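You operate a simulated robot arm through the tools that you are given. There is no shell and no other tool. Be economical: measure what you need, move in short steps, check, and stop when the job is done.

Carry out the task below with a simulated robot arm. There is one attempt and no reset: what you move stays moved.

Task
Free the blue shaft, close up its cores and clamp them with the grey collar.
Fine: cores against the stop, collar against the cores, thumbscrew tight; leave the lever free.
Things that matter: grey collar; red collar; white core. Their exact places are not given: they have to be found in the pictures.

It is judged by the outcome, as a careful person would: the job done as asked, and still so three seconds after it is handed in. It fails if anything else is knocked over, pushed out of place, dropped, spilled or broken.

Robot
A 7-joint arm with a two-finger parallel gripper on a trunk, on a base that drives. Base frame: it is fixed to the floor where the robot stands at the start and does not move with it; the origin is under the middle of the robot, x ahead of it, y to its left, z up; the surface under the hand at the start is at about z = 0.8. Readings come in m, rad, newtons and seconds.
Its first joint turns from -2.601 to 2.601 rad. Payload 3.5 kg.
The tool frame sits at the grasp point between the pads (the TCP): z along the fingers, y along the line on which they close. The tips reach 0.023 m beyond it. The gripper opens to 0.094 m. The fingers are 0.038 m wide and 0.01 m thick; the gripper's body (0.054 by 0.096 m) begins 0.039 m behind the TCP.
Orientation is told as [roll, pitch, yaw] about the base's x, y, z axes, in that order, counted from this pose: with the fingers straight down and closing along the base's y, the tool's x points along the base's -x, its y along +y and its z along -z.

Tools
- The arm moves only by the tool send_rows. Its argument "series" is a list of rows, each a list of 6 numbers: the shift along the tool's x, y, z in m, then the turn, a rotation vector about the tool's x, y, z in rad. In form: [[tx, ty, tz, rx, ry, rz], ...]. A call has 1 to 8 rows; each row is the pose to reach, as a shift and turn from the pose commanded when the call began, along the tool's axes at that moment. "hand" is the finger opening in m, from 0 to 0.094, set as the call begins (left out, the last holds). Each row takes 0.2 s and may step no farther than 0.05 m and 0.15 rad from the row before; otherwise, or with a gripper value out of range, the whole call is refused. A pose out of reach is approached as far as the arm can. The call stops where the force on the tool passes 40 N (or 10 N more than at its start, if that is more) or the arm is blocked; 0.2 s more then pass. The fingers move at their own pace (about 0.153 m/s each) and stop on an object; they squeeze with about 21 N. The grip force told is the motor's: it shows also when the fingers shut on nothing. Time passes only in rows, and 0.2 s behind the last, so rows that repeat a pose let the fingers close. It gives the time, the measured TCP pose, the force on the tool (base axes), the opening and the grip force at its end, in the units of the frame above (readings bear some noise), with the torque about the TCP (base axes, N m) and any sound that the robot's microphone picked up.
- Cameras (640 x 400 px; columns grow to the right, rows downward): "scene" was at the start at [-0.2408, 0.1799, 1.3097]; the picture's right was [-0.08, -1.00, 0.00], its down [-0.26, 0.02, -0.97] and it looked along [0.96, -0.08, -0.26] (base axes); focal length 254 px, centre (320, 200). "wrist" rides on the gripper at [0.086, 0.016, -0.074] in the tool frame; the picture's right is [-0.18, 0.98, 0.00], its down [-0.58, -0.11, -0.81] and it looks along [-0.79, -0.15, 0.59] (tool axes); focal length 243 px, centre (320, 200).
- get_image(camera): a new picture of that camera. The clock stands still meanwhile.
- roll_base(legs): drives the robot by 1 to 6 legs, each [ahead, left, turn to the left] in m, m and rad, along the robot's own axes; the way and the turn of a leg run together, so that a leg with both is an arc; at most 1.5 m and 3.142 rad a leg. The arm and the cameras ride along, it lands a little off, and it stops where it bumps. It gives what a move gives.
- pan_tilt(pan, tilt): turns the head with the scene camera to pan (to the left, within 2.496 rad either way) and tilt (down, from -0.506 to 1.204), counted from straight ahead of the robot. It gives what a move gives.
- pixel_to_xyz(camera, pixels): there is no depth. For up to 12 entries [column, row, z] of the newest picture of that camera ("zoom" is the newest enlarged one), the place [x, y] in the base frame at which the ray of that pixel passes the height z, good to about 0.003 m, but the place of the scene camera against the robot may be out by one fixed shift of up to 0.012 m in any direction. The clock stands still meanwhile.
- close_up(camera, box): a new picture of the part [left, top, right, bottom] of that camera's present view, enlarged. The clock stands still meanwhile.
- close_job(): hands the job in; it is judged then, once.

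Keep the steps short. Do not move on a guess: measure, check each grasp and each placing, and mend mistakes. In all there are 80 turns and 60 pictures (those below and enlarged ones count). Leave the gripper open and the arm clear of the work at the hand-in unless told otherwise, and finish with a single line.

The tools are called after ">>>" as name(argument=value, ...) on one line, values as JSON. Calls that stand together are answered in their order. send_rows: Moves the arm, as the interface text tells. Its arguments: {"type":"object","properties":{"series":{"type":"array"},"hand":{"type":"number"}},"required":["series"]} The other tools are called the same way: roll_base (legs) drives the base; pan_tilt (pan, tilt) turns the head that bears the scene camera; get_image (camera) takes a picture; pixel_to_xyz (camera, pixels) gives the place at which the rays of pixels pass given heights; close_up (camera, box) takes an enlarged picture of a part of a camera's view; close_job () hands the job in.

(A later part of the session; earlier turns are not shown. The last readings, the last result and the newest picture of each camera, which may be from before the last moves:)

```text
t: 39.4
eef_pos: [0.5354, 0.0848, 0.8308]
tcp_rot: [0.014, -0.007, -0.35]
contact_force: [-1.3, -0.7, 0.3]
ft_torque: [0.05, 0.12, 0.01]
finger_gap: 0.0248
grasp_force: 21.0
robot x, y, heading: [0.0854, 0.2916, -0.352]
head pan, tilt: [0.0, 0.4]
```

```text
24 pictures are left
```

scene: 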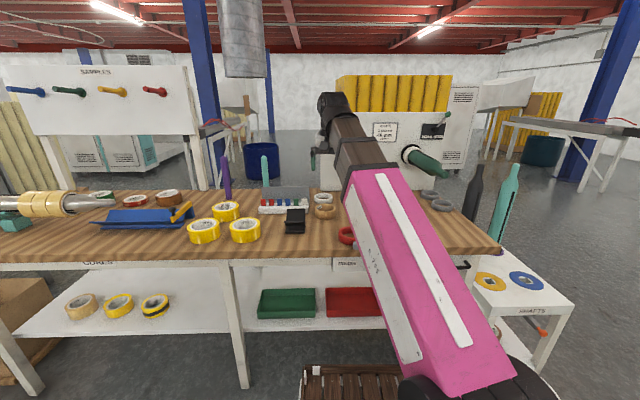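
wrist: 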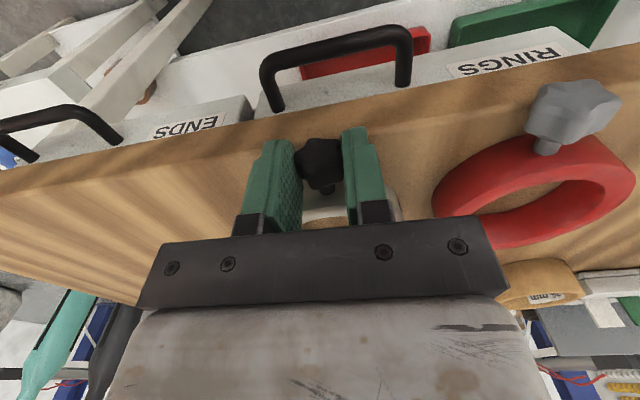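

The knob is gripped (gap 0.0248). I'll lift 0.1 m slowly and look at how the ring hangs.

>>> send_rows(series=[[0, 0, -0.003, 0, 0, 0], [0, 0, -0.009, 0, 0, 0], [0, 0, -0.018, 0, 0, 0], [0, 0, -0.03, 0, 0, 0], [0, 0, -0.044, 0, 0, 0], [0, 0, -0.06, 0, 0, 0], [0, 0, -0.076, 0, 0, 0], [0, 0, -0.09, 0, 0, 0]])

>>> get_image(camera="wrist")

```text
t: 41.2
eef_pos: [0.5333, 0.0837, 0.9217]
tcp_rot: [0.013, -0.005, -0.346]
contact_force: [1.0, -0.2, -2.1]
ft_torque: [0.04, 0.14, 0.0]
finger_gap: 0.0246
grasp_force: 21.0
robot x, y, heading: [0.0861, 0.295, -0.348]
head pan, tilt: [0.0, 0.4]
```

```text
23 pictures are left
```

wrist: 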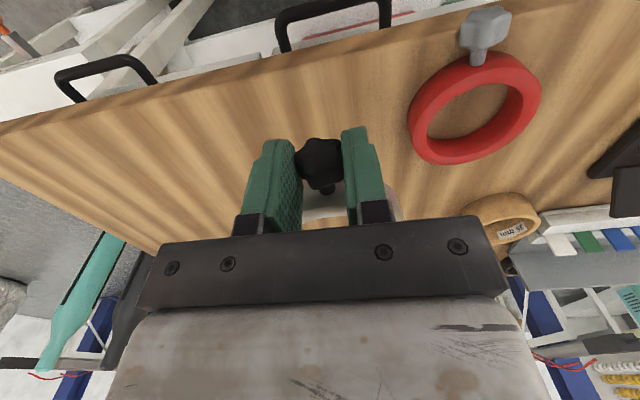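

The ring is held rigidly and level, so it doesn't swing down. I'll turn the hand half a turn about its own axis so that tilting the fingers forward leaves the ring upright under the hand with the knob on top. First I'll move left and up to get room.

>>> send_rows(series=[[0, 0.003, -0.001, 0, 0, 0], [-0.002, 0.01, -0.004, 0, 0, 0], [-0.004, 0.021, -0.008, 0, 0, 0], [-0.007, 0.036, -0.013, 0, 0, 0], [-0.01, 0.053, -0.018, 0, 0, 0], [-0.014, 0.072, -0.022, 0, 0, 0], [-0.017, 0.091, -0.026, 0, 0, 0], [-0.02, 0.108, -0.03, 0, 0, 0]])

>>> send_rows(series=[[0, 0.003, 0, 0, 0, 0.02], [0, 0.01, 0, 0, 0, 0.06], [0, 0.021, 0, 0, 0, 0.13], [0, 0.033, 0, 0, 0, 0.22], [0, 0.045, 0, 0, 0, 0.32], [0, 0.055, 0, 0, 0, 0.42], [0, 0.06, 0, 0, 0, 0.52], [0, 0.06, 0, 0, 0, 0.6]])

```text
t: 43.0
eef_pos: [0.5902, 0.1796, 0.9513]
tcp_rot: [0.015, -0.007, -0.346]
contact_force: [-0.1, 0.4, -1.7]
ft_torque: [0.03, 0.13, -0.01]
finger_gap: 0.0245
grasp_force: 20.9
robot x, y, heading: [0.0871, 0.2981, -0.353]
head pan, tilt: [0.0, 0.4]
```

```text
t: 44.8
eef_pos: [0.6099, 0.2351, 0.9515]
tcp_rot: [0.013, 0.001, -0.95]
contact_force: [-0.7, -0.3, -2.4]
ft_torque: [0.08, 0.08, 0.02]
finger_gap: 0.0247
grasp_force: 20.9
robot x, y, heading: [0.0875, 0.2963, -0.348]
head pan, tilt: [0.0, 0.4]
```

>>> send_rows(series=[[0, 0, 0, 0, 0, 0.03], [0, 0, 0, 0, 0, 0.1], [0, 0, 0, 0, 0, 0.19], [0, 0, 0, 0, 0, 0.3], [0, 0, 0, 0, 0, 0.42], [0, 0, 0, 0, 0, 0.54], [0, 0, 0, 0, 0, 0.66], [0, 0, 0, 0, 0, 0.76]])

>>> send_rows(series=[[0, 0, 0, 0, 0, 0.03], [0, 0, 0, 0, 0, 0.1], [0, 0, 0, 0, 0, 0.19], [0, 0, 0, 0, 0, 0.3], [0, 0, 0, 0, 0, 0.42], [0, 0, 0, 0, 0, 0.54], [0, 0, 0, 0, 0, 0.66], [0, 0, 0, 0, 0, 0.76]])

>>> send_rows(series=[[0, 0, 0, 0, 0, 0.03], [0, 0, 0, 0, 0, 0.1], [0, 0, 0, 0, 0, 0.2], [0, 0, 0, 0, 0, 0.33], [0, 0, 0, 0, 0, 0.47], [0, 0, 0, 0, 0, 0.6], [0, 0, 0, 0, 0, 0.73], [0, 0, 0, 0, 0, 0.84]])

```text
t: 46.6
eef_pos: [0.6094, 0.2335, 0.9522]
tcp_rot: [0.007, 0.01, -1.71]
contact_force: [0.0, 0.4, -2.8]
ft_torque: [0.11, -0.02, -0.01]
finger_gap: 0.0245
grasp_force: 20.8
robot x, y, heading: [0.0862, 0.2946, -0.351]
head pan, tilt: [0.0, 0.4]
```

```text
t: 48.4
eef_pos: [0.6116, 0.2352, 0.9537]
tcp_rot: [-0.002, 0.014, -2.47]
contact_force: [0.2, 1.4, -2.0]
ft_torque: [0.11, -0.09, 0.0]
finger_gap: 0.0244
grasp_force: 21.0
robot x, y, heading: [0.0846, 0.2948, -0.349]
head pan, tilt: [0.0, 0.4]
```

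```text
t: 50.2
eef_pos: [0.6063, 0.2148, 0.9517]
tcp_rot: [-0.009, 0.008, 3.102]
contact_force: [-0.2, -0.3, -2.7]
ft_torque: [0.04, -0.17, 0.03]
finger_gap: 0.0243
grasp_force: 21.5
out of reach, approached as far as the arm can: row 7, 8
robot x, y, heading: [0.0847, 0.2934, -0.352]
head pan, tilt: [0.0, 0.4]
```

The half turn is almost complete (the last 0.3 rad meets a joint limit). That remainder becomes a plain heading turn once the hand is horizontal. I'll tilt the fingers forward while rising.

>>> send_rows(series=[[0, 0, -0.003, 0, 0.03, 0], [0, 0, -0.009, 0, 0.1, 0], [0, 0, -0.018, 0, 0.19, 0], [0, 0, -0.028, 0, 0.3, 0], [0, 0, -0.038, 0, 0.42, 0], [0, 0, -0.047, 0, 0.54, 0], [0, 0, -0.055, 0, 0.66, 0], [0, 0, -0.06, 0, 0.76, 0]])

>>> get_image(camera="scene")

```text
t: 52.0
eef_pos: [0.6333, 0.2075, 1.0289]
tcp_rot: [-0.012, 0.77, 3.095]
contact_force: [-0.3, -0.5, -2.2]
ft_torque: [0.02, -0.08, 0.0]
finger_gap: 0.0245
grasp_force: 21.0
out of reach, approached as far as the arm can: row 7, 8
robot x, y, heading: [0.0844, 0.2935, -0.35]
head pan, tilt: [0.0, 0.4]
```

```text
22 pictures are left
```

scene: 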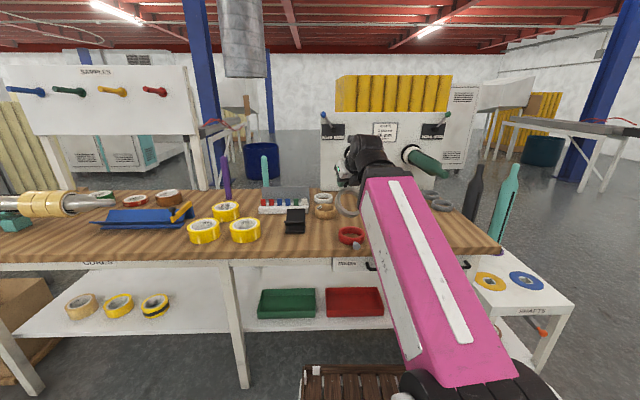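

The ring is rotating as planned. The arm is cramped this close, so I'll drive the base back 0.13 m before finishing the tilt and the heading turn.

>>> roll_base(legs=[[-0.13, 0, 0]])

>>> send_rows(series=[[0, 0, 0, 0, 0.02, 0], [0.003, 0, -0.001, 0, 0.07, 0], [0.008, 0, -0.004, 0, 0.15, 0], [0.014, 0, -0.01, 0, 0.25, 0], [0.02, 0, -0.016, 0, 0.37, 0], [0.026, 0, -0.022, 0, 0.49, 0], [0.03, 0, -0.028, 0, 0.61, 0], [0.034, 0, -0.034, 0, 0.71, 0]])

```text
t: 53.3
eef_pos: [0.5138, 0.2496, 1.0276]
tcp_rot: [-0.012, 0.766, 3.094]
contact_force: [0.0, 0.0, -1.0]
ft_torque: [-0.04, -0.05, 0.0]
finger_gap: 0.0247
grasp_force: 21.1
robot x, y, heading: [-0.0314, 0.3386, -0.351]
head pan, tilt: [0.0, 0.4]
```

```text
t: 55.1
eef_pos: [0.5764, 0.2307, 1.1004]
tcp_rot: [-0.098, 1.478, 3.001]
contact_force: [0.2, 0.0, -1.8]
ft_torque: [-0.01, 0.06, 0.01]
finger_gap: 0.0245
grasp_force: 21.3
out of reach, approached as far as the arm can: row 1, 2, 3, 4, 5, 6, 7, 8
robot x, y, heading: [-0.0354, 0.3389, -0.353]
head pan, tilt: [0.0, 0.4]
```

The hand is now nearly horizontal, pointing along base x. I'll turn its heading about -0.29 rad to match the shaft and shift right toward the shaft line, well short of the tip.

>>> send_rows(series=[[0, 0.003, -0.001, -0.01, 0.0, 0], [0, 0.01, -0.003, -0.03, 0.01, 0], [0, 0.021, -0.006, -0.07, 0.02, 0], [0, 0.036, -0.01, -0.12, 0.03, 0], [0, 0.053, -0.015, -0.17, 0.05, 0], [0, 0.07, -0.02, -0.22, 0.07, 0], [0, 0.086, -0.025, -0.265, 0.085, 0], [0, 0.1, -0.03, -0.29, 0.09, 0]])

>>> get_image(camera="wrist")

>>> get_image(camera="scene")

```text
t: 56.9
eef_pos: [0.5521, 0.1208, 1.1084]
tcp_rot: [1.269, 1.562, -2.193]
contact_force: [0.0, 0.3, -3.0]
ft_torque: [0.04, 0.05, 0.03]
finger_gap: 0.0246
grasp_force: 20.7
out of reach, approached as far as the arm can: row 3, 4, 5, 6, 7, 8
robot x, y, heading: [-0.0331, 0.3383, -0.347]
head pan, tilt: [0.0, 0.4]
```

```text
21 pictures are left
```

wrist: 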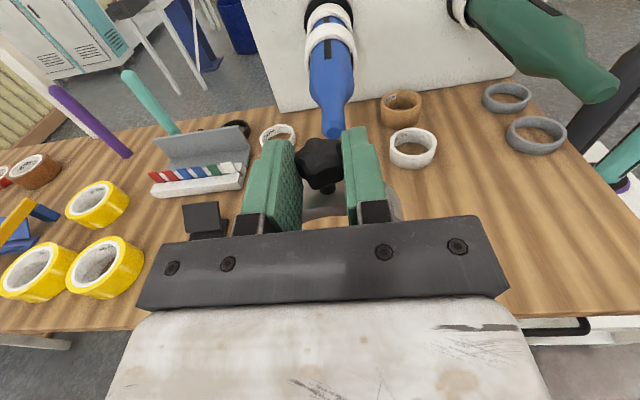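

```text
20 pictures are left
```

scene: 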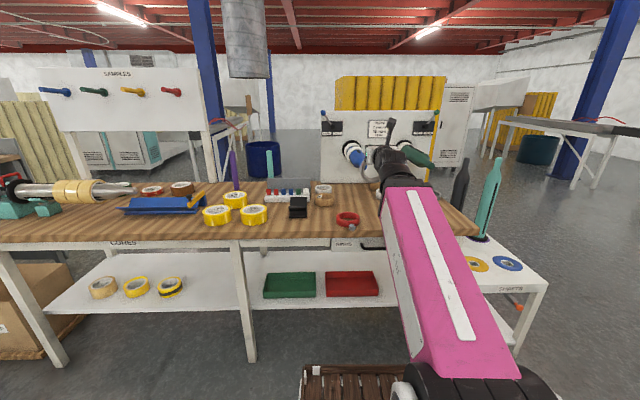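

The wrist view now looks straight along the blue shaft, with the ring held upright under the knob. I'll enlarge it to measure the shaft axis.

>>> close_up(camera="wrist", box=[240, 0, 420, 220])

>>> pixel_to_xyz(camera="wrist", pixels=[[331, 125, 1.0], [331, 125, 1.02], [331, 125, 1.04], [331, 70, 1.0], [331, 70, 1.02], [331, 70, 1.04], [327, 18, 1.02], [307, 70, 1.02], [355, 70, 1.02]])

>>> close_up(camera="scene", box=[310, 90, 470, 230])

```text
1.82 times, centred on (330, 110) of wrist
```

zoom: 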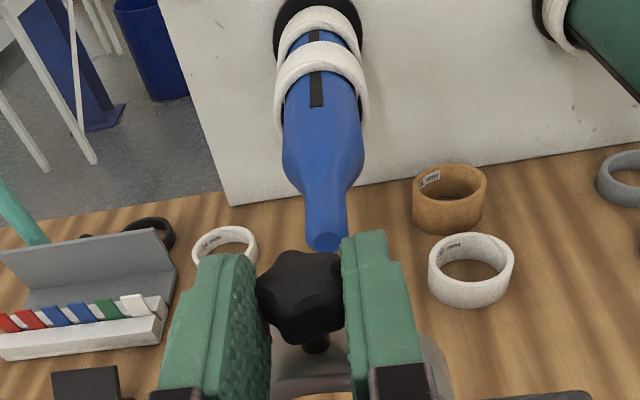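

```text
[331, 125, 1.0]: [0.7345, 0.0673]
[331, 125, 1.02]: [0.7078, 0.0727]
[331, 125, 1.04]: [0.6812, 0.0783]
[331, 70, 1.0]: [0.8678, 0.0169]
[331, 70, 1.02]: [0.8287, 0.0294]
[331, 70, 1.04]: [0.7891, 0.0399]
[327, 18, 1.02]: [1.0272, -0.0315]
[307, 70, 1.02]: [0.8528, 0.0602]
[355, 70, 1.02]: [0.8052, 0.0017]
```

```text
2.86 times, centred on (390, 160) of scene
```

zoom: 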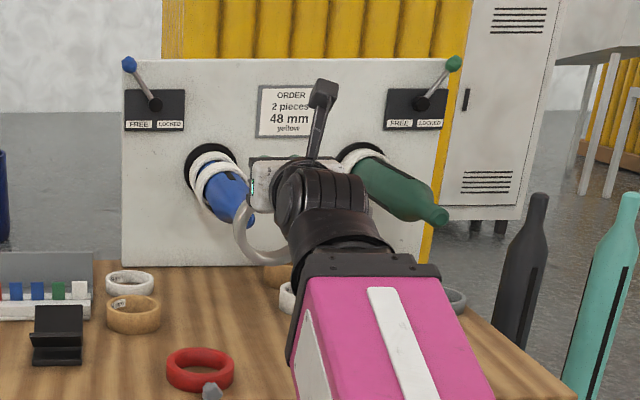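

From the several rays, the shaft axis is at z≈1.00 with heading ≈-0.324 and its tip is near (0.72, 0.073). The ring centre is about 0.066 below the TCP and 0.018 ahead of it. I'll lower the hand 0.042, shift left 0.008, and advance until the ring is just short of the tip.

>>> send_rows(series=[[-0.003, -0.001, 0.001, 0, 0, 0], [-0.009, -0.003, 0.004, 0, 0, 0], [-0.017, -0.006, 0.01, 0, 0, 0], [-0.026, -0.008, 0.02, 0, 0, 0], [-0.034, -0.008, 0.034, 0, 0, 0], [-0.04, -0.008, 0.05, 0, 0, 0], [-0.042, -0.008, 0.068, 0, 0, 0], [-0.042, -0.008, 0.085, 0, 0, 0]])

>>> send_rows(series=[[0, 0, 0.003, 0, 0, 0], [0, 0, 0.009, 0, 0, 0], [0, 0, 0.017, 0, 0, 0], [0, 0, 0.027, 0, 0, 0], [0, 0, 0.036, 0, 0, 0], [0, 0, 0.043, 0, 0, 0]])

>>> close_up(camera="wrist", box=[240, 0, 420, 220])

>>> close_up(camera="scene", box=[310, 120, 430, 220])

```text
t: 58.7
eef_pos: [0.6376, 0.0995, 1.071]
tcp_rot: [1.266, 1.564, -2.194]
contact_force: [0.3, 0.0, -2.7]
ft_torque: [0.0, 0.04, -0.01]
finger_gap: 0.0246
grasp_force: 21.0
out of reach, approached as far as the arm can: row 4
robot x, y, heading: [-0.0337, 0.3378, -0.351]
head pan, tilt: [0.0, 0.4]
```

```text
t: 60.1
eef_pos: [0.6779, 0.0875, 1.0664]
tcp_rot: [1.22, 1.562, -2.239]
contact_force: [0.0, -0.6, -2.3]
ft_torque: [0.01, 0.05, 0.01]
finger_gap: 0.0244
grasp_force: 21.6
robot x, y, heading: [-0.0342, 0.3377, -0.354]
head pan, tilt: [0.0, 0.4]
```

```text
1.82 times, centred on (330, 110) of wrist
```

zoom: 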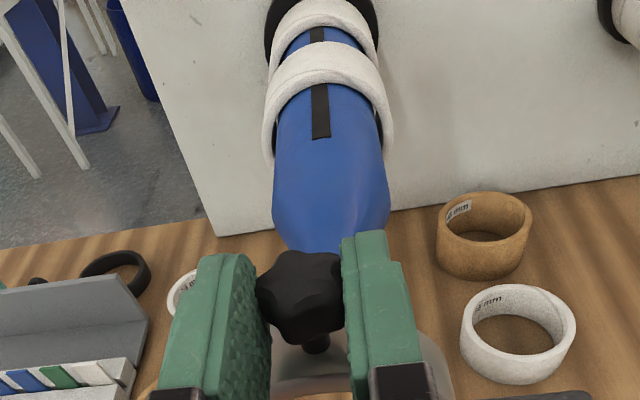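

```text
4.00 times, centred on (370, 170) of scene
```

zoom: 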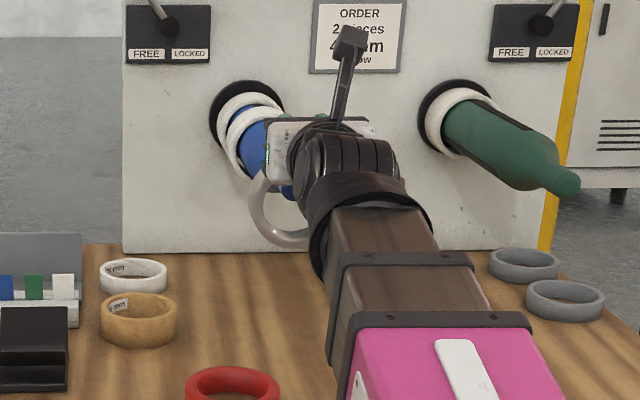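

>>> pixel_to_xyz(camera="zoom", pixels=[[330, 200, 1.0], [273, 200, 1.0], [388, 200, 1.0], [330, 200, 1.01]])

>>> close_up(camera="wrist", box=[280, 0, 400, 75])

>>> pixel_to_xyz(camera="wrist", pixels=[[335, 110, 1.0], [304, 110, 1.0], [367, 110, 1.0], [334, 65, 1.0], [331, 15, 1.0], [334, 60, 1.03], [362, 80, 1.0]])

```text
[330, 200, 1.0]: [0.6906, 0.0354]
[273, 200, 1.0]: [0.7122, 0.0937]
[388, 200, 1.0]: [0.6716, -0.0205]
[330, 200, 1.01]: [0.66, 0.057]
```

```text
5.33 times, centred on (340, 38) of wrist
```

zoom: 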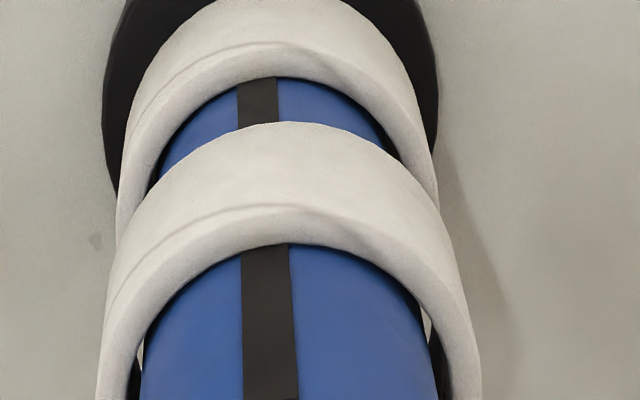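

```text
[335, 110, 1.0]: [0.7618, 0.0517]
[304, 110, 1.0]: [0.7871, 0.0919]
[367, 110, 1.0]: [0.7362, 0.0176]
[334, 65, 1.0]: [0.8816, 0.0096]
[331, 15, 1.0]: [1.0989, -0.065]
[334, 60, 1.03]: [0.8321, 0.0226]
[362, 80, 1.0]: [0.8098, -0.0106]
```

My last numbers came from the older picture, so I'll query the newest enlarged picture directly.

>>> pixel_to_xyz(camera="zoom", pixels=[[268, 330, 1.033], [258, 100, 1.033], [140, 390, 1.0], [438, 390, 1.0], [289, 390, 1.0], [97, 395, 1.0], [481, 395, 1.0], [102, 130, 1.0], [438, 115, 1.0], [278, 245, 1.033], [290, 122, 1.045], [258, 78, 1.033]])

```text
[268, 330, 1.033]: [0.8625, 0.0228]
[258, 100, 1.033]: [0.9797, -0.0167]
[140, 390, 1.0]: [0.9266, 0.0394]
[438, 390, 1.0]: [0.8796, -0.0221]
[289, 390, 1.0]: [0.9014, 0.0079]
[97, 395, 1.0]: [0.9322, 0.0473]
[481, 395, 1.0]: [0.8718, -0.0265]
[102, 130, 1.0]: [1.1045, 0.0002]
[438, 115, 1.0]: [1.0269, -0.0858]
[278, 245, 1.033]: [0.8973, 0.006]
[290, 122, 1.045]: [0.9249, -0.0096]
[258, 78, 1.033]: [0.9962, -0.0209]
```

I'll triangulate the front end of the black strip on top of the shaft from the two wrist poses to get the shaft height.

>>> pixel_to_xyz(camera="wrist", pixels=[[327.8, 58.9, 1.02], [327.8, 58.9, 1.035], [327.8, 58.9, 1.05]])

>>> pixel_to_xyz(camera="zoom", pixels=[[269.4, 399, 1.02], [269.4, 399, 1.035], [269.4, 399, 1.05]])

```text
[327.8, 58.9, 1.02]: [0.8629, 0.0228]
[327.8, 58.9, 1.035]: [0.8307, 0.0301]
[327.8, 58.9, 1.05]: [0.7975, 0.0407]
```

```text
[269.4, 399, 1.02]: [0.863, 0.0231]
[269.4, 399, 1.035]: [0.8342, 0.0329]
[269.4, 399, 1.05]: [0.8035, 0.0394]
```

The rays don't fix the height to better than about 1 cm, so I'll feel for it. I'll shift right 3 mm and advance 0.045 m so the ring passes over the narrow tip, then check for contact.

>>> send_rows(series=[[0, 0.001, 0.002, 0, 0, 0], [0, 0.002, 0.006, 0, 0, 0], [0, 0.003, 0.012, 0, 0, 0], [0, 0.003, 0.02, 0, 0, 0], [0, 0.003, 0.028, 0, 0, 0], [0, 0.003, 0.036, 0, 0, 0], [0, 0.003, 0.042, 0, 0, 0], [0, 0.003, 0.045, 0, 0, 0]])

>>> close_up(camera="scene", box=[340, 140, 420, 190])

```text
t: 61.9
eef_pos: [0.7216, 0.0715, 1.0645]
tcp_rot: [1.18, 1.564, -2.278]
contact_force: [0.3, -0.6, -2.5]
ft_torque: [0.0, -0.01, -0.03]
finger_gap: 0.0244
grasp_force: 20.7
robot x, y, heading: [-0.0333, 0.3368, -0.351]
head pan, tilt: [0.0, 0.4]
```

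```text
8.00 times, centred on (380, 165) of scene
```

zoom: 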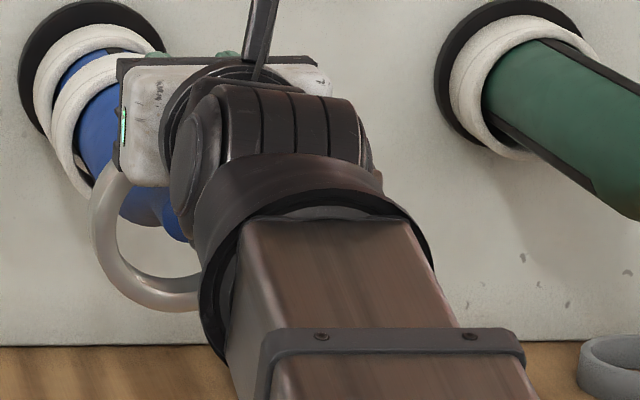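

There is no contact, and the ring is around the tip. Comparing the ring with the front core in this view, the ring looks about 1 cm low. I'll raise it 9 mm, shift right 2 mm, advance 0.03, and look again.

>>> send_rows(series=[[0.002, 0.001, 0, 0, 0, 0], [0.005, 0.002, 0.002, 0, 0, 0], [0.008, 0.002, 0.006, 0, 0, 0], [0.009, 0.002, 0.012, 0, 0, 0], [0.009, 0.002, 0.018, 0, 0, 0], [0.009, 0.002, 0.024, 0, 0, 0], [0.009, 0.002, 0.028, 0, 0, 0], [0.009, 0.002, 0.03, 0, 0, 0]])

>>> close_up(camera="scene", box=[330, 130, 410, 180])

>>> close_up(camera="wrist", box=[220, 0, 440, 230])

```text
t: 63.7
eef_pos: [0.7471, 0.0578, 1.0752]
tcp_rot: [1.113, 1.563, -2.349]
contact_force: [0.5, 0.7, -2.3]
ft_torque: [0.0, 0.03, -0.02]
finger_gap: 0.0244
grasp_force: 20.8
robot x, y, heading: [-0.0359, 0.3392, -0.345]
head pan, tilt: [0.0, 0.4]
```

```text
8.00 times, centred on (370, 155) of scene
```

zoom: 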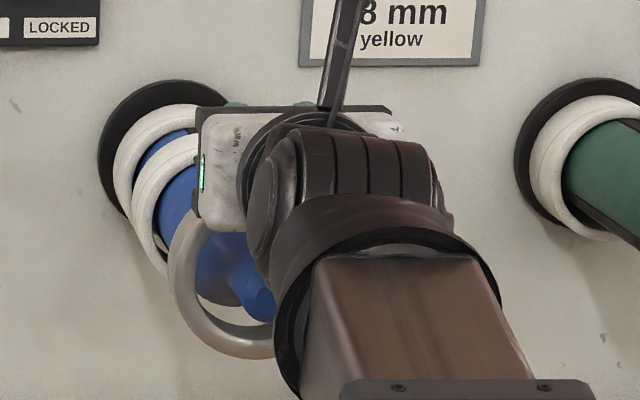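

```text
1.74 times, centred on (330, 115) of wrist
```

zoom: 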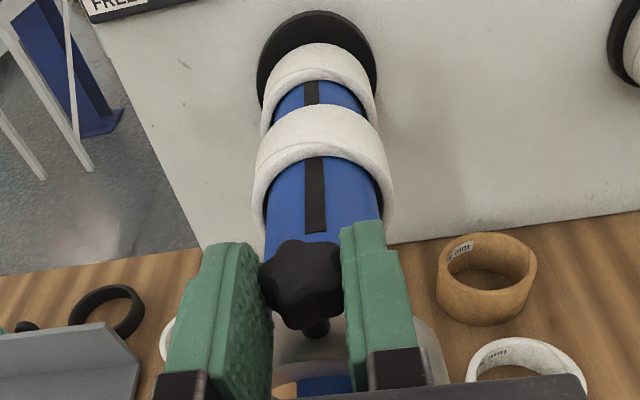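

The tip shows inside the ring almost exactly where it should be, so the ring is aligned to within about 3 mm. I'll advance gently over the shoulder and read the forces.

>>> send_rows(series=[[0, -0.001, 0.003, 0, 0, 0], [0, -0.001, 0.007, 0, 0, 0], [0, -0.001, 0.012, 0, 0, 0], [0, -0.001, 0.017, 0, 0, 0], [0, -0.001, 0.022, 0, 0, 0], [0, -0.001, 0.027, 0, 0, 0], [0, -0.001, 0.031, 0, 0, 0], [0, -0.001, 0.033, 0, 0, 0]])

```text
t: 65.5
eef_pos: [0.7797, 0.0473, 1.0748]
tcp_rot: [1.13, 1.563, -2.332]
contact_force: [-0.5, 0.8, -2.5]
ft_torque: [0.0, 0.04, 0.06]
finger_gap: 0.0243
grasp_force: 21.0
robot x, y, heading: [-0.0325, 0.3408, -0.349]
head pan, tilt: [0.0, 0.4]
```

>>> send_rows(series=[[0, 0, 0.003, 0, 0, 0], [0, 0, 0.007, 0, 0, 0], [0, 0, 0.012, 0, 0, 0], [0, 0, 0.017, 0, 0, 0], [0, 0, 0.022, 0, 0, 0], [0, 0, 0.027, 0, 0, 0], [0, 0, 0.032, 0, 0, 0], [0, 0, 0.036, 0, 0, 0]])

>>> close_up(camera="wrist", box=[220, 0, 440, 230])

```text
t: 67.3
eef_pos: [0.812, 0.036, 1.0737]
tcp_rot: [0.979, 1.563, -2.486]
contact_force: [-1.4, 1.7, -7.0]
ft_torque: [0.21, 0.18, 0.01]
finger_gap: 0.0244
grasp_force: 21.1
robot x, y, heading: [-0.0323, 0.3373, -0.35]
head pan, tilt: [0.0, 0.4]
```

```text
1.74 times, centred on (330, 115) of wrist
```

zoom: 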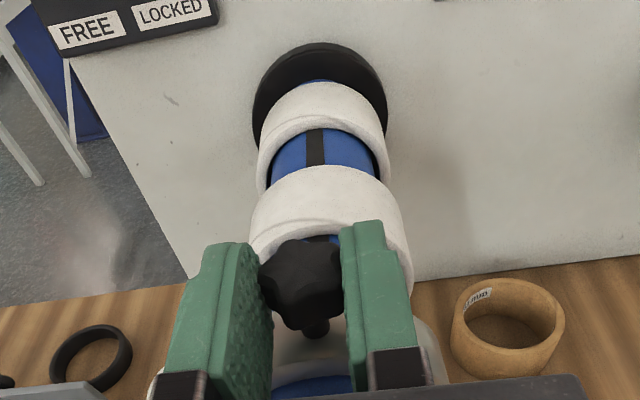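

The ring is on the shaft body. There's a slight contact force downward and to the left, meaning the ring sits a little high and right. I'll correct 2 mm down and 1 mm left, and read again.

>>> send_rows(series=[[-0.001, -0.0005, 0, 0, 0, 0], [-0.002, -0.001, 0, 0, 0, 0], [-0.002, -0.001, 0, 0, 0, 0]])

>>> send_rows(series=[[0, 0, 0.003, 0, 0, 0], [0, 0, 0.007, 0, 0, 0], [0, 0, 0.012, 0, 0, 0], [0, 0, 0.017, 0, 0, 0], [0, 0, 0.02, 0, 0, 0]])

```text
t: 68.1
eef_pos: [0.8147, 0.0374, 1.0718]
tcp_rot: [1.178, 1.564, -2.285]
contact_force: [-0.4, 0.4, -2.3]
ft_torque: [0.02, 0.02, -0.03]
finger_gap: 0.0243
grasp_force: 21.1
robot x, y, heading: [-0.0332, 0.3378, -0.348]
head pan, tilt: [0.0, 0.4]
```

```text
t: 69.3
eef_pos: [0.8325, 0.0314, 1.0713]
tcp_rot: [1.132, 1.564, -2.33]
contact_force: [0.0, 0.3, -3.0]
ft_torque: [0.0, 0.01, 0.05]
finger_gap: 0.0245
grasp_force: 20.8
robot x, y, heading: [-0.0323, 0.3347, -0.349]
head pan, tilt: [0.0, 0.4]
```

The ring slides freely on the shaft. I'll keep advancing toward the front core, watching the forces.

>>> send_rows(series=[[0, 0, 0.003, 0, 0, 0], [0, 0, 0.008, 0, 0, 0], [0, 0, 0.014, 0, 0, 0], [0, 0, 0.02, 0, 0, 0], [0, 0, 0.026, 0, 0, 0], [0, 0, 0.032, 0, 0, 0], [0, 0, 0.037, 0, 0, 0], [0, 0, 0.04, 0, 0, 0]])

>>> get_image(camera="wrist")

```text
t: 70.3
eef_pos: [0.844, 0.0272, 1.076]
tcp_rot: [1.865, 1.566, -1.597]
contact_force: [-12.6, 1.9, 16.8]
ft_torque: [0.79, 2.12, 0.01]
finger_gap: 0.0248
grasp_force: 21.2
robot x, y, heading: [-0.0379, 0.3382, -0.352]
head pan, tilt: [0.0, 0.4]
stopped in row 5: the force on the tool passed its limit at 67 N (the readings are from after the stop); the commanded pose is now the measured one
```

```text
10 pictures are left
```

wrist: 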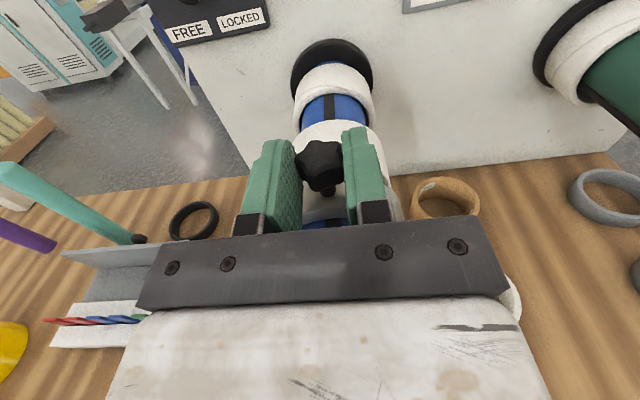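

The hand's wrist has met the shaft's shoulder (force back and up, 0.11 m behind the TCP), so this pose can go no farther. I'll back off 12 mm and lower to the free height. The ring stays well on the shaft body there, and I'll release it.

>>> send_rows(series=[[-0.001, 0, -0.003, 0, 0, 0], [-0.002, 0, -0.007, 0, 0, 0], [-0.004, 0, -0.011, 0, 0, 0], [-0.0045, 0, -0.013, 0, 0, 0], [-0.0045, 0, -0.013, 0, 0, 0]])

```text
t: 71.5
eef_pos: [0.8342, 0.0302, 1.0708]
tcp_rot: [1.973, 1.563, -1.491]
contact_force: [6.8, -2.7, 25.8]
ft_torque: [0.01, 0.1, -0.14]
finger_gap: 0.0246
grasp_force: 20.9
robot x, y, heading: [-0.0347, 0.3378, -0.355]
head pan, tilt: [0.0, 0.4]
```

The ring is now pressing on the top of the shaft (+26 N). I'll raise 2 mm to relax it.

>>> send_rows(series=[[0.001, 0, 0, 0, 0, 0], [0.002, 0, 0, 0, 0, 0], [0.002, 0, 0, 0, 0, 0]])

```text
t: 72.3
eef_pos: [0.8334, 0.031, 1.0723]
tcp_rot: [1.124, 1.562, -2.338]
contact_force: [-1.2, 1.4, 6.4]
ft_torque: [0.04, -0.08, 0.04]
finger_gap: 0.0247
grasp_force: 21.3
robot x, y, heading: [-0.0342, 0.3399, -0.348]
head pan, tilt: [0.0, 0.4]
```

That's nearly relaxed, with the ring resting on the shaft. I'll open the fingers and back away along the axis.

>>> send_rows(series=[[0, 0, 0, 0, 0, 0], [0, 0, 0, 0, 0, 0]], hand=0.06)

>>> send_rows(series=[[0.001, 0, -0.003, 0, 0, 0], [0.002, 0, -0.008, 0, 0, 0], [0.003, 0, -0.016, 0, 0, 0], [0.004, 0, -0.026, 0, 0, 0], [0.006, 0, -0.038, 0, 0, 0], [0.008, 0, -0.052, 0, 0, 0], [0.01, 0, -0.066, 0, 0, 0], [0.012, 0, -0.078, 0, 0, 0]])

>>> get_image(camera="wrist")

```text
t: 72.9
eef_pos: [0.8332, 0.0308, 1.0721]
tcp_rot: [1.319, 1.564, -2.146]
contact_force: [-2.1, 1.5, 0.3]
ft_torque: [0.02, 0.07, 0.0]
finger_gap: 0.0599
grasp_force: 0.1
robot x, y, heading: [-0.0382, 0.3377, -0.349]
head pan, tilt: [0.0, 0.4]
```

```text
t: 74.7
eef_pos: [0.7591, 0.0553, 1.0847]
tcp_rot: [1.414, 1.564, -2.048]
contact_force: [0.5, 0.8, 0.2]
ft_torque: [-0.04, 0.03, -0.02]
finger_gap: 0.0602
grasp_force: 0.1
robot x, y, heading: [-0.0388, 0.338, -0.349]
head pan, tilt: [0.0, 0.4]
```

```text
9 pictures are left
```

wrist: 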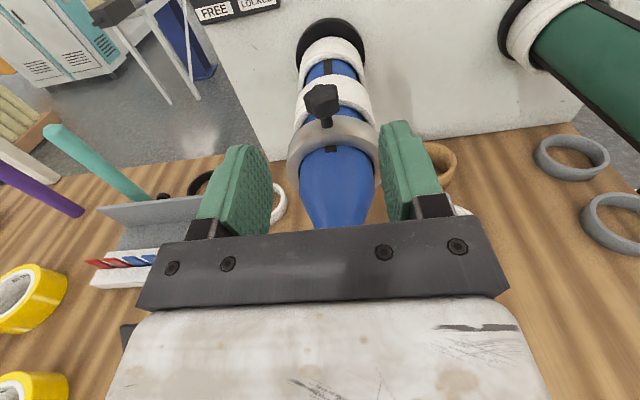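

The ring sits on the shaft with its knob up and stays put. Next I'll bring the hand back to vertical above the shaft: rise while turning the fingers down.

>>> send_rows(series=[[0.003, 0, -0.002, 0, 0, 0], [0.01, 0, -0.008, 0, -0.02, 0], [0.02, 0, -0.016, 0, -0.07, 0], [0.032, 0, -0.026, 0, -0.15, 0], [0.044, 0, -0.036, 0, -0.25, 0], [0.055, 0, -0.046, 0, -0.37, 0], [0.062, 0, -0.054, 0, -0.48, 0], [0.065, 0, -0.06, 0, -0.57, 0]])

>>> send_rows(series=[[0, 0, 0, 0, -0.03, 0], [0, 0, 0, 0, -0.09, 0], [0, 0, 0, 0, -0.18, 0], [0, 0, 0, 0, -0.29, 0], [0, 0, 0, 0, -0.41, 0], [0, 0, 0, 0, -0.53, 0], [0, 0, 0, 0, -0.65, 0], [0, 0, 0, 0, -0.75, 0]])

```text
t: 76.5
eef_pos: [0.6943, 0.0504, 1.1475]
tcp_rot: [0.034, 1.002, 2.89]
contact_force: [-0.8, -0.7, 0.6]
ft_torque: [-0.01, 0.01, -0.02]
finger_gap: 0.0599
grasp_force: 0.0
out of reach, approached as far as the arm can: row 4, 5, 6, 7, 8
robot x, y, heading: [-0.037, 0.3355, -0.353]
head pan, tilt: [0.0, 0.4]
```

```text
t: 78.3
eef_pos: [0.6824, 0.0228, 1.1463]
tcp_rot: [0.017, 0.248, 2.867]
contact_force: [-0.6, -0.2, -0.3]
ft_torque: [0.0, 0.01, 0.03]
finger_gap: 0.0601
grasp_force: 0.1
out of reach, approached as far as the arm can: row 1, 2, 3, 4, 5, 6, 7, 8
robot x, y, heading: [-0.0348, 0.3374, -0.35]
head pan, tilt: [0.0, 0.4]
```

The hand is nearly vertical. I'll unwind the half turn about the tool axis (toward yaw -0.35), staying above the shaft.

>>> send_rows(series=[[0, 0, 0, 0, 0, -0.03], [0, 0, 0, 0, 0, -0.1], [0, 0, 0, 0, 0, -0.2], [0, 0, 0, 0, 0, -0.32], [0, 0, 0, 0, 0, -0.45], [0, 0, 0, 0, 0, -0.58], [0, 0, 0, 0, 0, -0.7], [0, 0, 0, 0, 0, -0.8]])

>>> send_rows(series=[[0, 0, 0, 0, 0, -0.03], [0, 0, 0, 0, 0, -0.1], [0, 0, 0, 0, 0, -0.2], [0, 0, 0, 0, 0, -0.32], [0, 0, 0, 0, 0, -0.45], [0, 0, 0, 0, 0, -0.58], [0, 0, 0, 0, 0, -0.7], [0, 0, 0, 0, 0, -0.8]])

>>> send_rows(series=[[0, 0, 0, 0, 0, -0.03], [0, 0, 0, 0, 0, -0.1], [0, 0, 0, 0, 0, -0.2], [0, 0, 0, 0, 0, -0.32], [0, 0, 0, 0, 0, -0.45], [0, 0, 0, 0, 0, -0.58], [0, 0, 0, 0, 0, -0.7], [0, 0, 0, 0, 0, -0.8]])

>>> send_rows(series=[[0, 0, 0, 0, 0, -0.03], [0, 0, 0, 0, 0, -0.1], [0, 0, 0, 0, 0, -0.2], [0, 0, 0, 0, 0, -0.32], [0, 0, 0, 0, 0, -0.43], [0, 0, 0, 0, 0, -0.54], [0, 0, 0, 0, 0, -0.62], [0, 0, 0, 0, 0, -0.67]])

```text
t: 80.1
eef_pos: [0.682, 0.0223, 1.1463]
tcp_rot: [0.186, 0.168, -2.642]
contact_force: [-0.4, 0.0, -0.3]
ft_torque: [-0.01, -0.01, -0.02]
finger_gap: 0.06
grasp_force: 0.1
robot x, y, heading: [-0.0339, 0.3396, -0.351]
head pan, tilt: [0.0, 0.4]
```

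```text
t: 81.9
eef_pos: [0.6831, 0.022, 1.1456]
tcp_rot: [0.249, -0.016, -1.86]
contact_force: [0.2, -0.3, 0.6]
ft_torque: [0.02, -0.03, 0.0]
finger_gap: 0.0602
grasp_force: 0.1
robot x, y, heading: [-0.0324, 0.3378, -0.35]
head pan, tilt: [0.0, 0.4]
```

```text
t: 83.7
eef_pos: [0.6832, 0.0215, 1.1448]
tcp_rot: [0.167, -0.187, -1.076]
contact_force: [-0.1, -0.1, 0.3]
ft_torque: [0.0, -0.03, 0.02]
finger_gap: 0.0601
grasp_force: 0.1
robot x, y, heading: [-0.0341, 0.3353, -0.345]
head pan, tilt: [0.0, 0.4]
```

```text
t: 85.5
eef_pos: [0.6839, 0.0223, 1.1462]
tcp_rot: [0.013, -0.25, -0.392]
contact_force: [-0.1, 0.5, 0.2]
ft_torque: [-0.02, 0.01, -0.02]
finger_gap: 0.06
grasp_force: 0.1
robot x, y, heading: [-0.0338, 0.339, -0.347]
head pan, tilt: [0.0, 0.4]
```

Now I'll drive the base forward 0.14 m, back to its earlier distance from the bench. The fingertips stay about 4 cm above the knob.

>>> roll_base(legs=[[0.14, 0, 0]])

>>> get_image(camera="wrist")

```text
t: 86.8
eef_pos: [0.8149, -0.027, 1.1464]
tcp_rot: [0.014, -0.25, -0.394]
contact_force: [0.5, -0.5, -0.1]
ft_torque: [0.05, 0.01, 0.01]
finger_gap: 0.0601
grasp_force: 0.2
robot x, y, heading: [0.0999, 0.2925, -0.357]
head pan, tilt: [0.0, 0.4]
```

```text
8 pictures are left
```

wrist: 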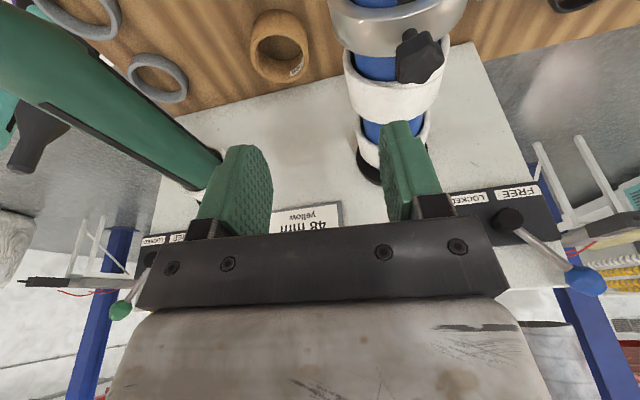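

The knob is at (420,56) and the whole stack is visible. I'll measure the knob, cores and stop.

>>> pixel_to_xyz(camera="wrist", pixels=[[420, 57, 1.068], [410, 33, 1.055], [395, 82, 1.05], [395, 117, 1.05], [392, 140, 1.05], [380, 57, 1.041], [378, 125, 1.041], [405, 50, 1.041]])

>>> close_up(camera="wrist", box=[310, 0, 480, 190])

```text
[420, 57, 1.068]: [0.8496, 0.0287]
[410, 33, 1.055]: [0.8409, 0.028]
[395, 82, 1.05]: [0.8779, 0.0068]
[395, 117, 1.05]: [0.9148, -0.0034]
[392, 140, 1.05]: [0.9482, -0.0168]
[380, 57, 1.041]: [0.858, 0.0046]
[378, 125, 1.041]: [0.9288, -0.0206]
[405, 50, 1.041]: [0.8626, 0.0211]
```

```text
2.11 times, centred on (395, 95) of wrist
```

zoom: 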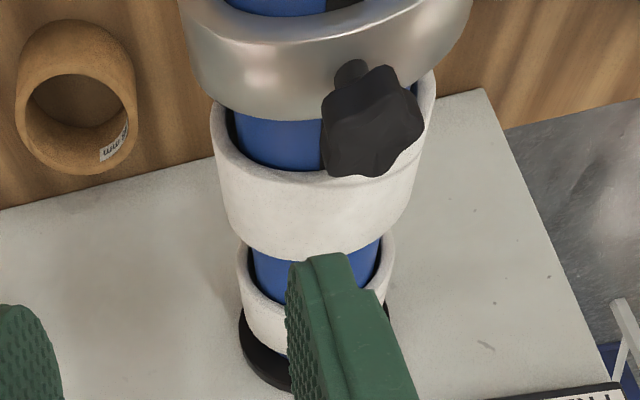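

The knob centre is at (0.850, 0.029). I'll straighten the hand and move it above the knob at a safe height.

>>> send_rows(series=[[0, 0.003, 0, 0, 0.015, 0], [-0.001, 0.01, 0.0, 0, 0.05, -0.01], [-0.002, 0.02, 0.0, 0, 0.09, -0.02], [-0.003, 0.032, 0.002, 0, 0.14, -0.03], [-0.004, 0.044, 0.006, 0, 0.18, -0.04], [-0.005, 0.055, 0.012, 0, 0.215, -0.05], [-0.005, 0.062, 0.018, 0, 0.24, -0.06], [-0.005, 0.065, 0.022, 0, 0.25, -0.06]])

>>> get_image(camera="wrist")

```text
t: 88.1
eef_pos: [0.8399, 0.0125, 1.1415]
tcp_rot: [0.003, -0.078, -0.355]
contact_force: [5.6, -2.8, -9.8]
ft_torque: [-0.36, -0.34, -0.17]
finger_gap: 0.0601
grasp_force: 0.1
robot x, y, heading: [0.0985, 0.2934, -0.356]
head pan, tilt: [0.0, 0.4]
stopped in row 6: the force on the tool passed its limit at 56 N (the readings are from after the stop); the commanded pose is now the measured one
```

```text
6 pictures are left
```

wrist: 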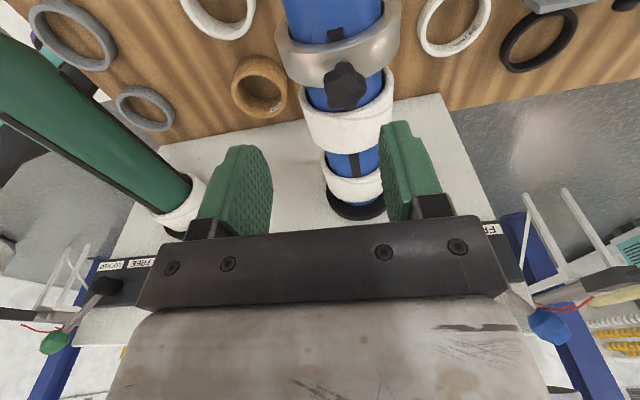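

That was the forearm touch again with the hand upright this high. I'll locate the knob in this view and descend with a small tilt instead.

>>> pixel_to_xyz(camera="wrist", pixels=[[345, 86, 1.066], [345, 86, 1.056], [340, 65, 1.07]])

>>> send_rows(series=[[0, 0.001, 0.001, 0, -0.02, 0], [0, 0.003, 0.004, 0, -0.03, 0], [0, 0.006, 0.01, 0, -0.03, 0], [0, 0.009, 0.017, 0, -0.03, 0], [0, 0.012, 0.023, 0, -0.03, 0], [0, 0.014, 0.027, 0, -0.03, 0]])

```text
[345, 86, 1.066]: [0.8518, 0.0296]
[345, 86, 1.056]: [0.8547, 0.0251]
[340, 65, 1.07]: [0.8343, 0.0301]
```

```text
t: 89.5
eef_pos: [0.8472, 0.0243, 1.1167]
tcp_rot: [0.003, -0.109, -0.352]
contact_force: [-0.9, -0.1, 0.2]
ft_torque: [0.02, -0.01, -0.02]
finger_gap: 0.0605
grasp_force: 0.1
robot x, y, heading: [0.0983, 0.2874, -0.353]
head pan, tilt: [0.0, 0.4]
```

>>> send_rows(series=[[0, 0.003, 0, 0, 0, 0], [0, 0.006, 0.002, 0, 0, 0], [0, 0.0066, 0.008, 0, 0.01, 0], [0.001, 0.0066, 0.016, 0, 0.03, 0], [0.001, 0.0066, 0.024, 0, 0.05, 0], [0.0015, 0.0066, 0.031, 0, 0.07, 0], [0.0015, 0.0066, 0.037, 0, 0.08, 0]])

>>> close_up(camera="wrist", box=[200, 20, 460, 220])

```text
t: 91.1
eef_pos: [0.8507, 0.032, 1.0778]
tcp_rot: [0.002, -0.028, -0.353]
contact_force: [-0.4, 0.1, 0.1]
ft_torque: [0.01, 0.01, 0.0]
finger_gap: 0.06
grasp_force: 0.0
robot x, y, heading: [0.0971, 0.2879, -0.351]
head pan, tilt: [0.0, 0.4]
```

```text
2.00 times, centred on (330, 120) of wrist
```

zoom: 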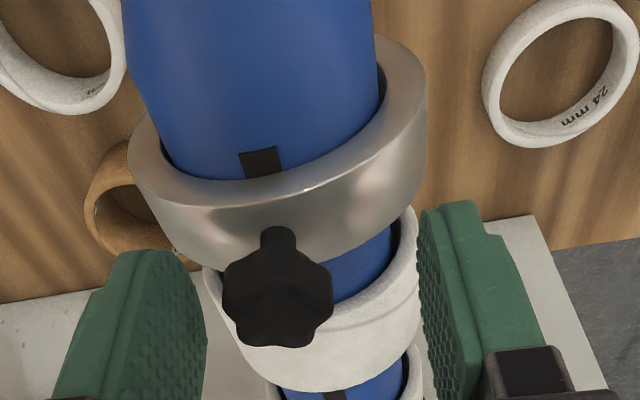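

The knob is between the fingers, a few millimetres toward the right one. I'll shift 5 mm right and close.

>>> send_rows(series=[[-0.001, -0.003, 0, 0, 0, 0], [-0.002, -0.005, 0, 0, 0, 0], [-0.002, -0.005, 0, 0, 0, 0]])

>>> send_rows(series=[[0, 0, 0, 0, 0, 0], [0, 0, 0, 0, 0, 0], [0, 0, 0, 0, 0, 0]], hand=0)

```text
t: 91.9
eef_pos: [0.8518, 0.0242, 1.0791]
tcp_rot: [0.001, -0.028, -0.351]
contact_force: [0.3, -0.3, 1.0]
ft_torque: [0.01, -0.02, 0.02]
finger_gap: 0.0597
grasp_force: 0.0
robot x, y, heading: [0.0966, 0.2891, -0.354]
head pan, tilt: [0.0, 0.4]
```

```text
t: 92.7
eef_pos: [0.8519, 0.0245, 1.0789]
tcp_rot: [0.003, -0.029, -0.352]
contact_force: [-0.3, -1.4, -0.5]
ft_torque: [-0.04, 0.0, -0.04]
finger_gap: 0.025
grasp_force: 21.1
robot x, y, heading: [0.0963, 0.2874, -0.353]
head pan, tilt: [0.0, 0.4]
```

The knob is gripped (0.025). Now I'll slide the collar along the shaft toward the cores, watching the force.

>>> send_rows(series=[[-0.003, 0.0, 0.0001, 0, 0, 0], [-0.007, 0.0002, 0.0002, 0, 0, 0], [-0.012, 0.0003, 0.0004, 0, 0, 0], [-0.017, 0.0005, 0.0005, 0, 0, 0], [-0.022, 0.0006, 0.0006, 0, 0, 0], [-0.027, 0.0007, 0.0008, 0, 0, 0], [-0.03, 0.0008, 0.0009, 0, 0, 0]])

```text
t: 94.3
eef_pos: [0.8803, 0.0157, 1.0786]
tcp_rot: [0.001, -0.029, -0.353]
contact_force: [-0.7, -0.7, 0.1]
ft_torque: [-0.02, 0.1, 0.0]
finger_gap: 0.0246
grasp_force: 20.9
robot x, y, heading: [0.0969, 0.2911, -0.352]
head pan, tilt: [0.0, 0.4]
```

>>> send_rows(series=[[-0.003, 0.0, 0.0001, 0, 0, 0], [-0.008, 0.0002, 0.0002, 0, 0, 0], [-0.014, 0.0003, 0.0004, 0, 0, 0], [-0.02, 0.0005, 0.0005, 0, 0, 0], [-0.026, 0.0006, 0.0006, 0, 0, 0], [-0.032, 0.0008, 0.0008, 0, 0, 0], [-0.037, 0.001, 0.0011, 0, 0, 0], [-0.04, 0.001, 0.0011, 0, 0, 0]])

>>> send_rows(series=[[-0.002, 0.0, 0.0001, 0, 0, 0], [-0.005, 0.0002, 0.0002, 0, 0, 0], [-0.009, 0.0003, 0.0004, 0, 0, 0], [-0.013, 0.0005, 0.0005, 0, 0, 0], [-0.017, 0.0006, 0.0006, 0, 0, 0], [-0.02, 0.0007, 0.0008, 0, 0, 0]])

```text
t: 96.1
eef_pos: [0.9189, 0.001, 1.0785]
tcp_rot: [0.003, -0.027, -0.352]
contact_force: [-0.1, -0.4, 0.3]
ft_torque: [0.01, 0.02, 0.01]
finger_gap: 0.025
grasp_force: 21.0
robot x, y, heading: [0.0971, 0.2892, -0.352]
head pan, tilt: [0.0, 0.4]
```

```text
t: 97.5
eef_pos: [0.9372, -0.0039, 1.077]
tcp_rot: [0.001, -0.027, -0.353]
contact_force: [-4.5, 1.0, 10.6]
ft_torque: [0.12, 0.24, 0.03]
finger_gap: 0.0246
grasp_force: 21.2
robot x, y, heading: [0.0999, 0.286, -0.353]
head pan, tilt: [0.0, 0.4]
```

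Resistance is building (back 4.5 N, up 10.6 N). I'll look to see whether the cores have closed up.

>>> get_image(camera="wrist")

```text
4 pictures are left
```

wrist: 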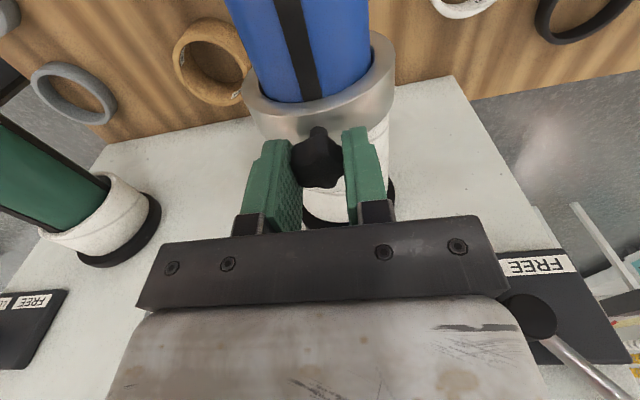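

>>> send_rows(series=[[-0.001, 0.0, -0.001, 0, 0, 0], [-0.003, 0.0, -0.0015, 0, 0, 0], [-0.006, 0.0002, -0.0015, 0, 0, 0], [-0.009, 0.0003, -0.0015, 0, 0, 0], [-0.012, 0.0004, -0.0015, 0, 0, 0], [-0.015, 0.0005, -0.0015, 0, 0, 0]])

```text
t: 98.9
eef_pos: [0.9507, -0.0089, 1.081]
tcp_rot: [0.002, -0.028, -0.352]
contact_force: [-12.2, 6.1, 2.8]
ft_torque: [0.19, 0.44, 0.04]
finger_gap: 0.0251
grasp_force: 20.7
robot x, y, heading: [0.0988, 0.2875, -0.353]
head pan, tilt: [0.0, 0.4]
```

>>> send_rows(series=[[-0.002, 0.0, 0, 0, 0, 0], [-0.004, 0.0, 0, 0, 0, 0], [-0.006, 0.0002, 0, 0, 0, 0], [-0.008, 0.0003, 0, 0, 0, 0], [-0.01, 0.0003, 0, 0, 0, 0]])

```text
t: 100.1
eef_pos: [0.9603, -0.0114, 1.0813]
tcp_rot: [0.0, -0.027, -0.352]
contact_force: [-16.1, 2.7, -2.6]
ft_torque: [-0.08, 0.33, 0.05]
finger_gap: 0.0249
grasp_force: 20.9
robot x, y, heading: [0.0954, 0.2888, -0.354]
head pan, tilt: [0.0, 0.4]
```

>>> send_rows(series=[[-0.002, 0.0, 0, 0, 0, 0], [-0.004, 0.0, 0, 0, 0, 0], [-0.006, 0.0002, 0, 0, 0, 0], [-0.008, 0.0003, 0, 0, 0, 0], [-0.01, 0.0003, 0, 0, 0, 0], [-0.012, 0.0004, 0, 0, 0, 0], [-0.014, 0.0004, 0, 0, 0, 0]])

```text
t: 101.7
eef_pos: [0.9768, -0.0147, 1.0819]
tcp_rot: [0.003, -0.033, -0.352]
contact_force: [1.0, 0.0, 0.7]
ft_torque: [0.0, -0.01, -0.01]
finger_gap: 0.0
grasp_force: 21.0
robot x, y, heading: [0.0986, 0.2854, -0.354]
head pan, tilt: [0.0, 0.4]
```

The fingers slipped off the knob, so the stack resisted strongly. It is probably home. I'll rise clear and look.

>>> send_rows(series=[[0, 0, -0.003, 0, 0, 0], [0, 0, -0.008, 0, 0, 0], [0, 0, -0.014, 0, 0, 0], [0, 0, -0.02, 0, 0, 0], [0, 0, -0.026, 0, -0.02, 0], [0.003, 0, -0.032, 0, -0.05, 0], [0.008, 0, -0.036, 0, -0.08, 0], [0.012, 0, -0.038, 0, -0.1, 0]])

>>> close_up(camera="wrist", box=[200, 0, 460, 200])

```text
t: 103.5
eef_pos: [0.9629, -0.0133, 1.1173]
tcp_rot: [0.001, -0.13, -0.352]
contact_force: [-0.7, -0.5, -0.5]
ft_torque: [0.0, 0.03, -0.03]
finger_gap: 0.0001
grasp_force: 21.0
robot x, y, heading: [0.0994, 0.2879, -0.356]
head pan, tilt: [0.0, 0.4]
```

```text
2.00 times, centred on (330, 100) of wrist
```

zoom: 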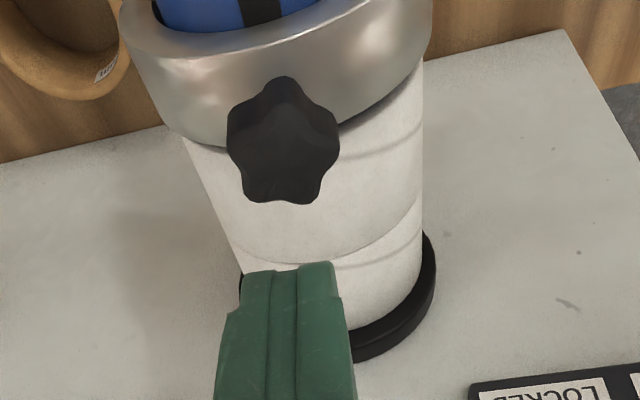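

The cores are closed up against the black stop and the collar is against the cores. I'll locate the knob to regrip it and tighten.

>>> pixel_to_xyz(camera="zoom", pixels=[[283, 145, 1.066], [283, 145, 1.075], [285, 125, 1.063]])

```text
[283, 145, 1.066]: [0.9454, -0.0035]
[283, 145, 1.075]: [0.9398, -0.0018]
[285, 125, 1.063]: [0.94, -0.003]
```

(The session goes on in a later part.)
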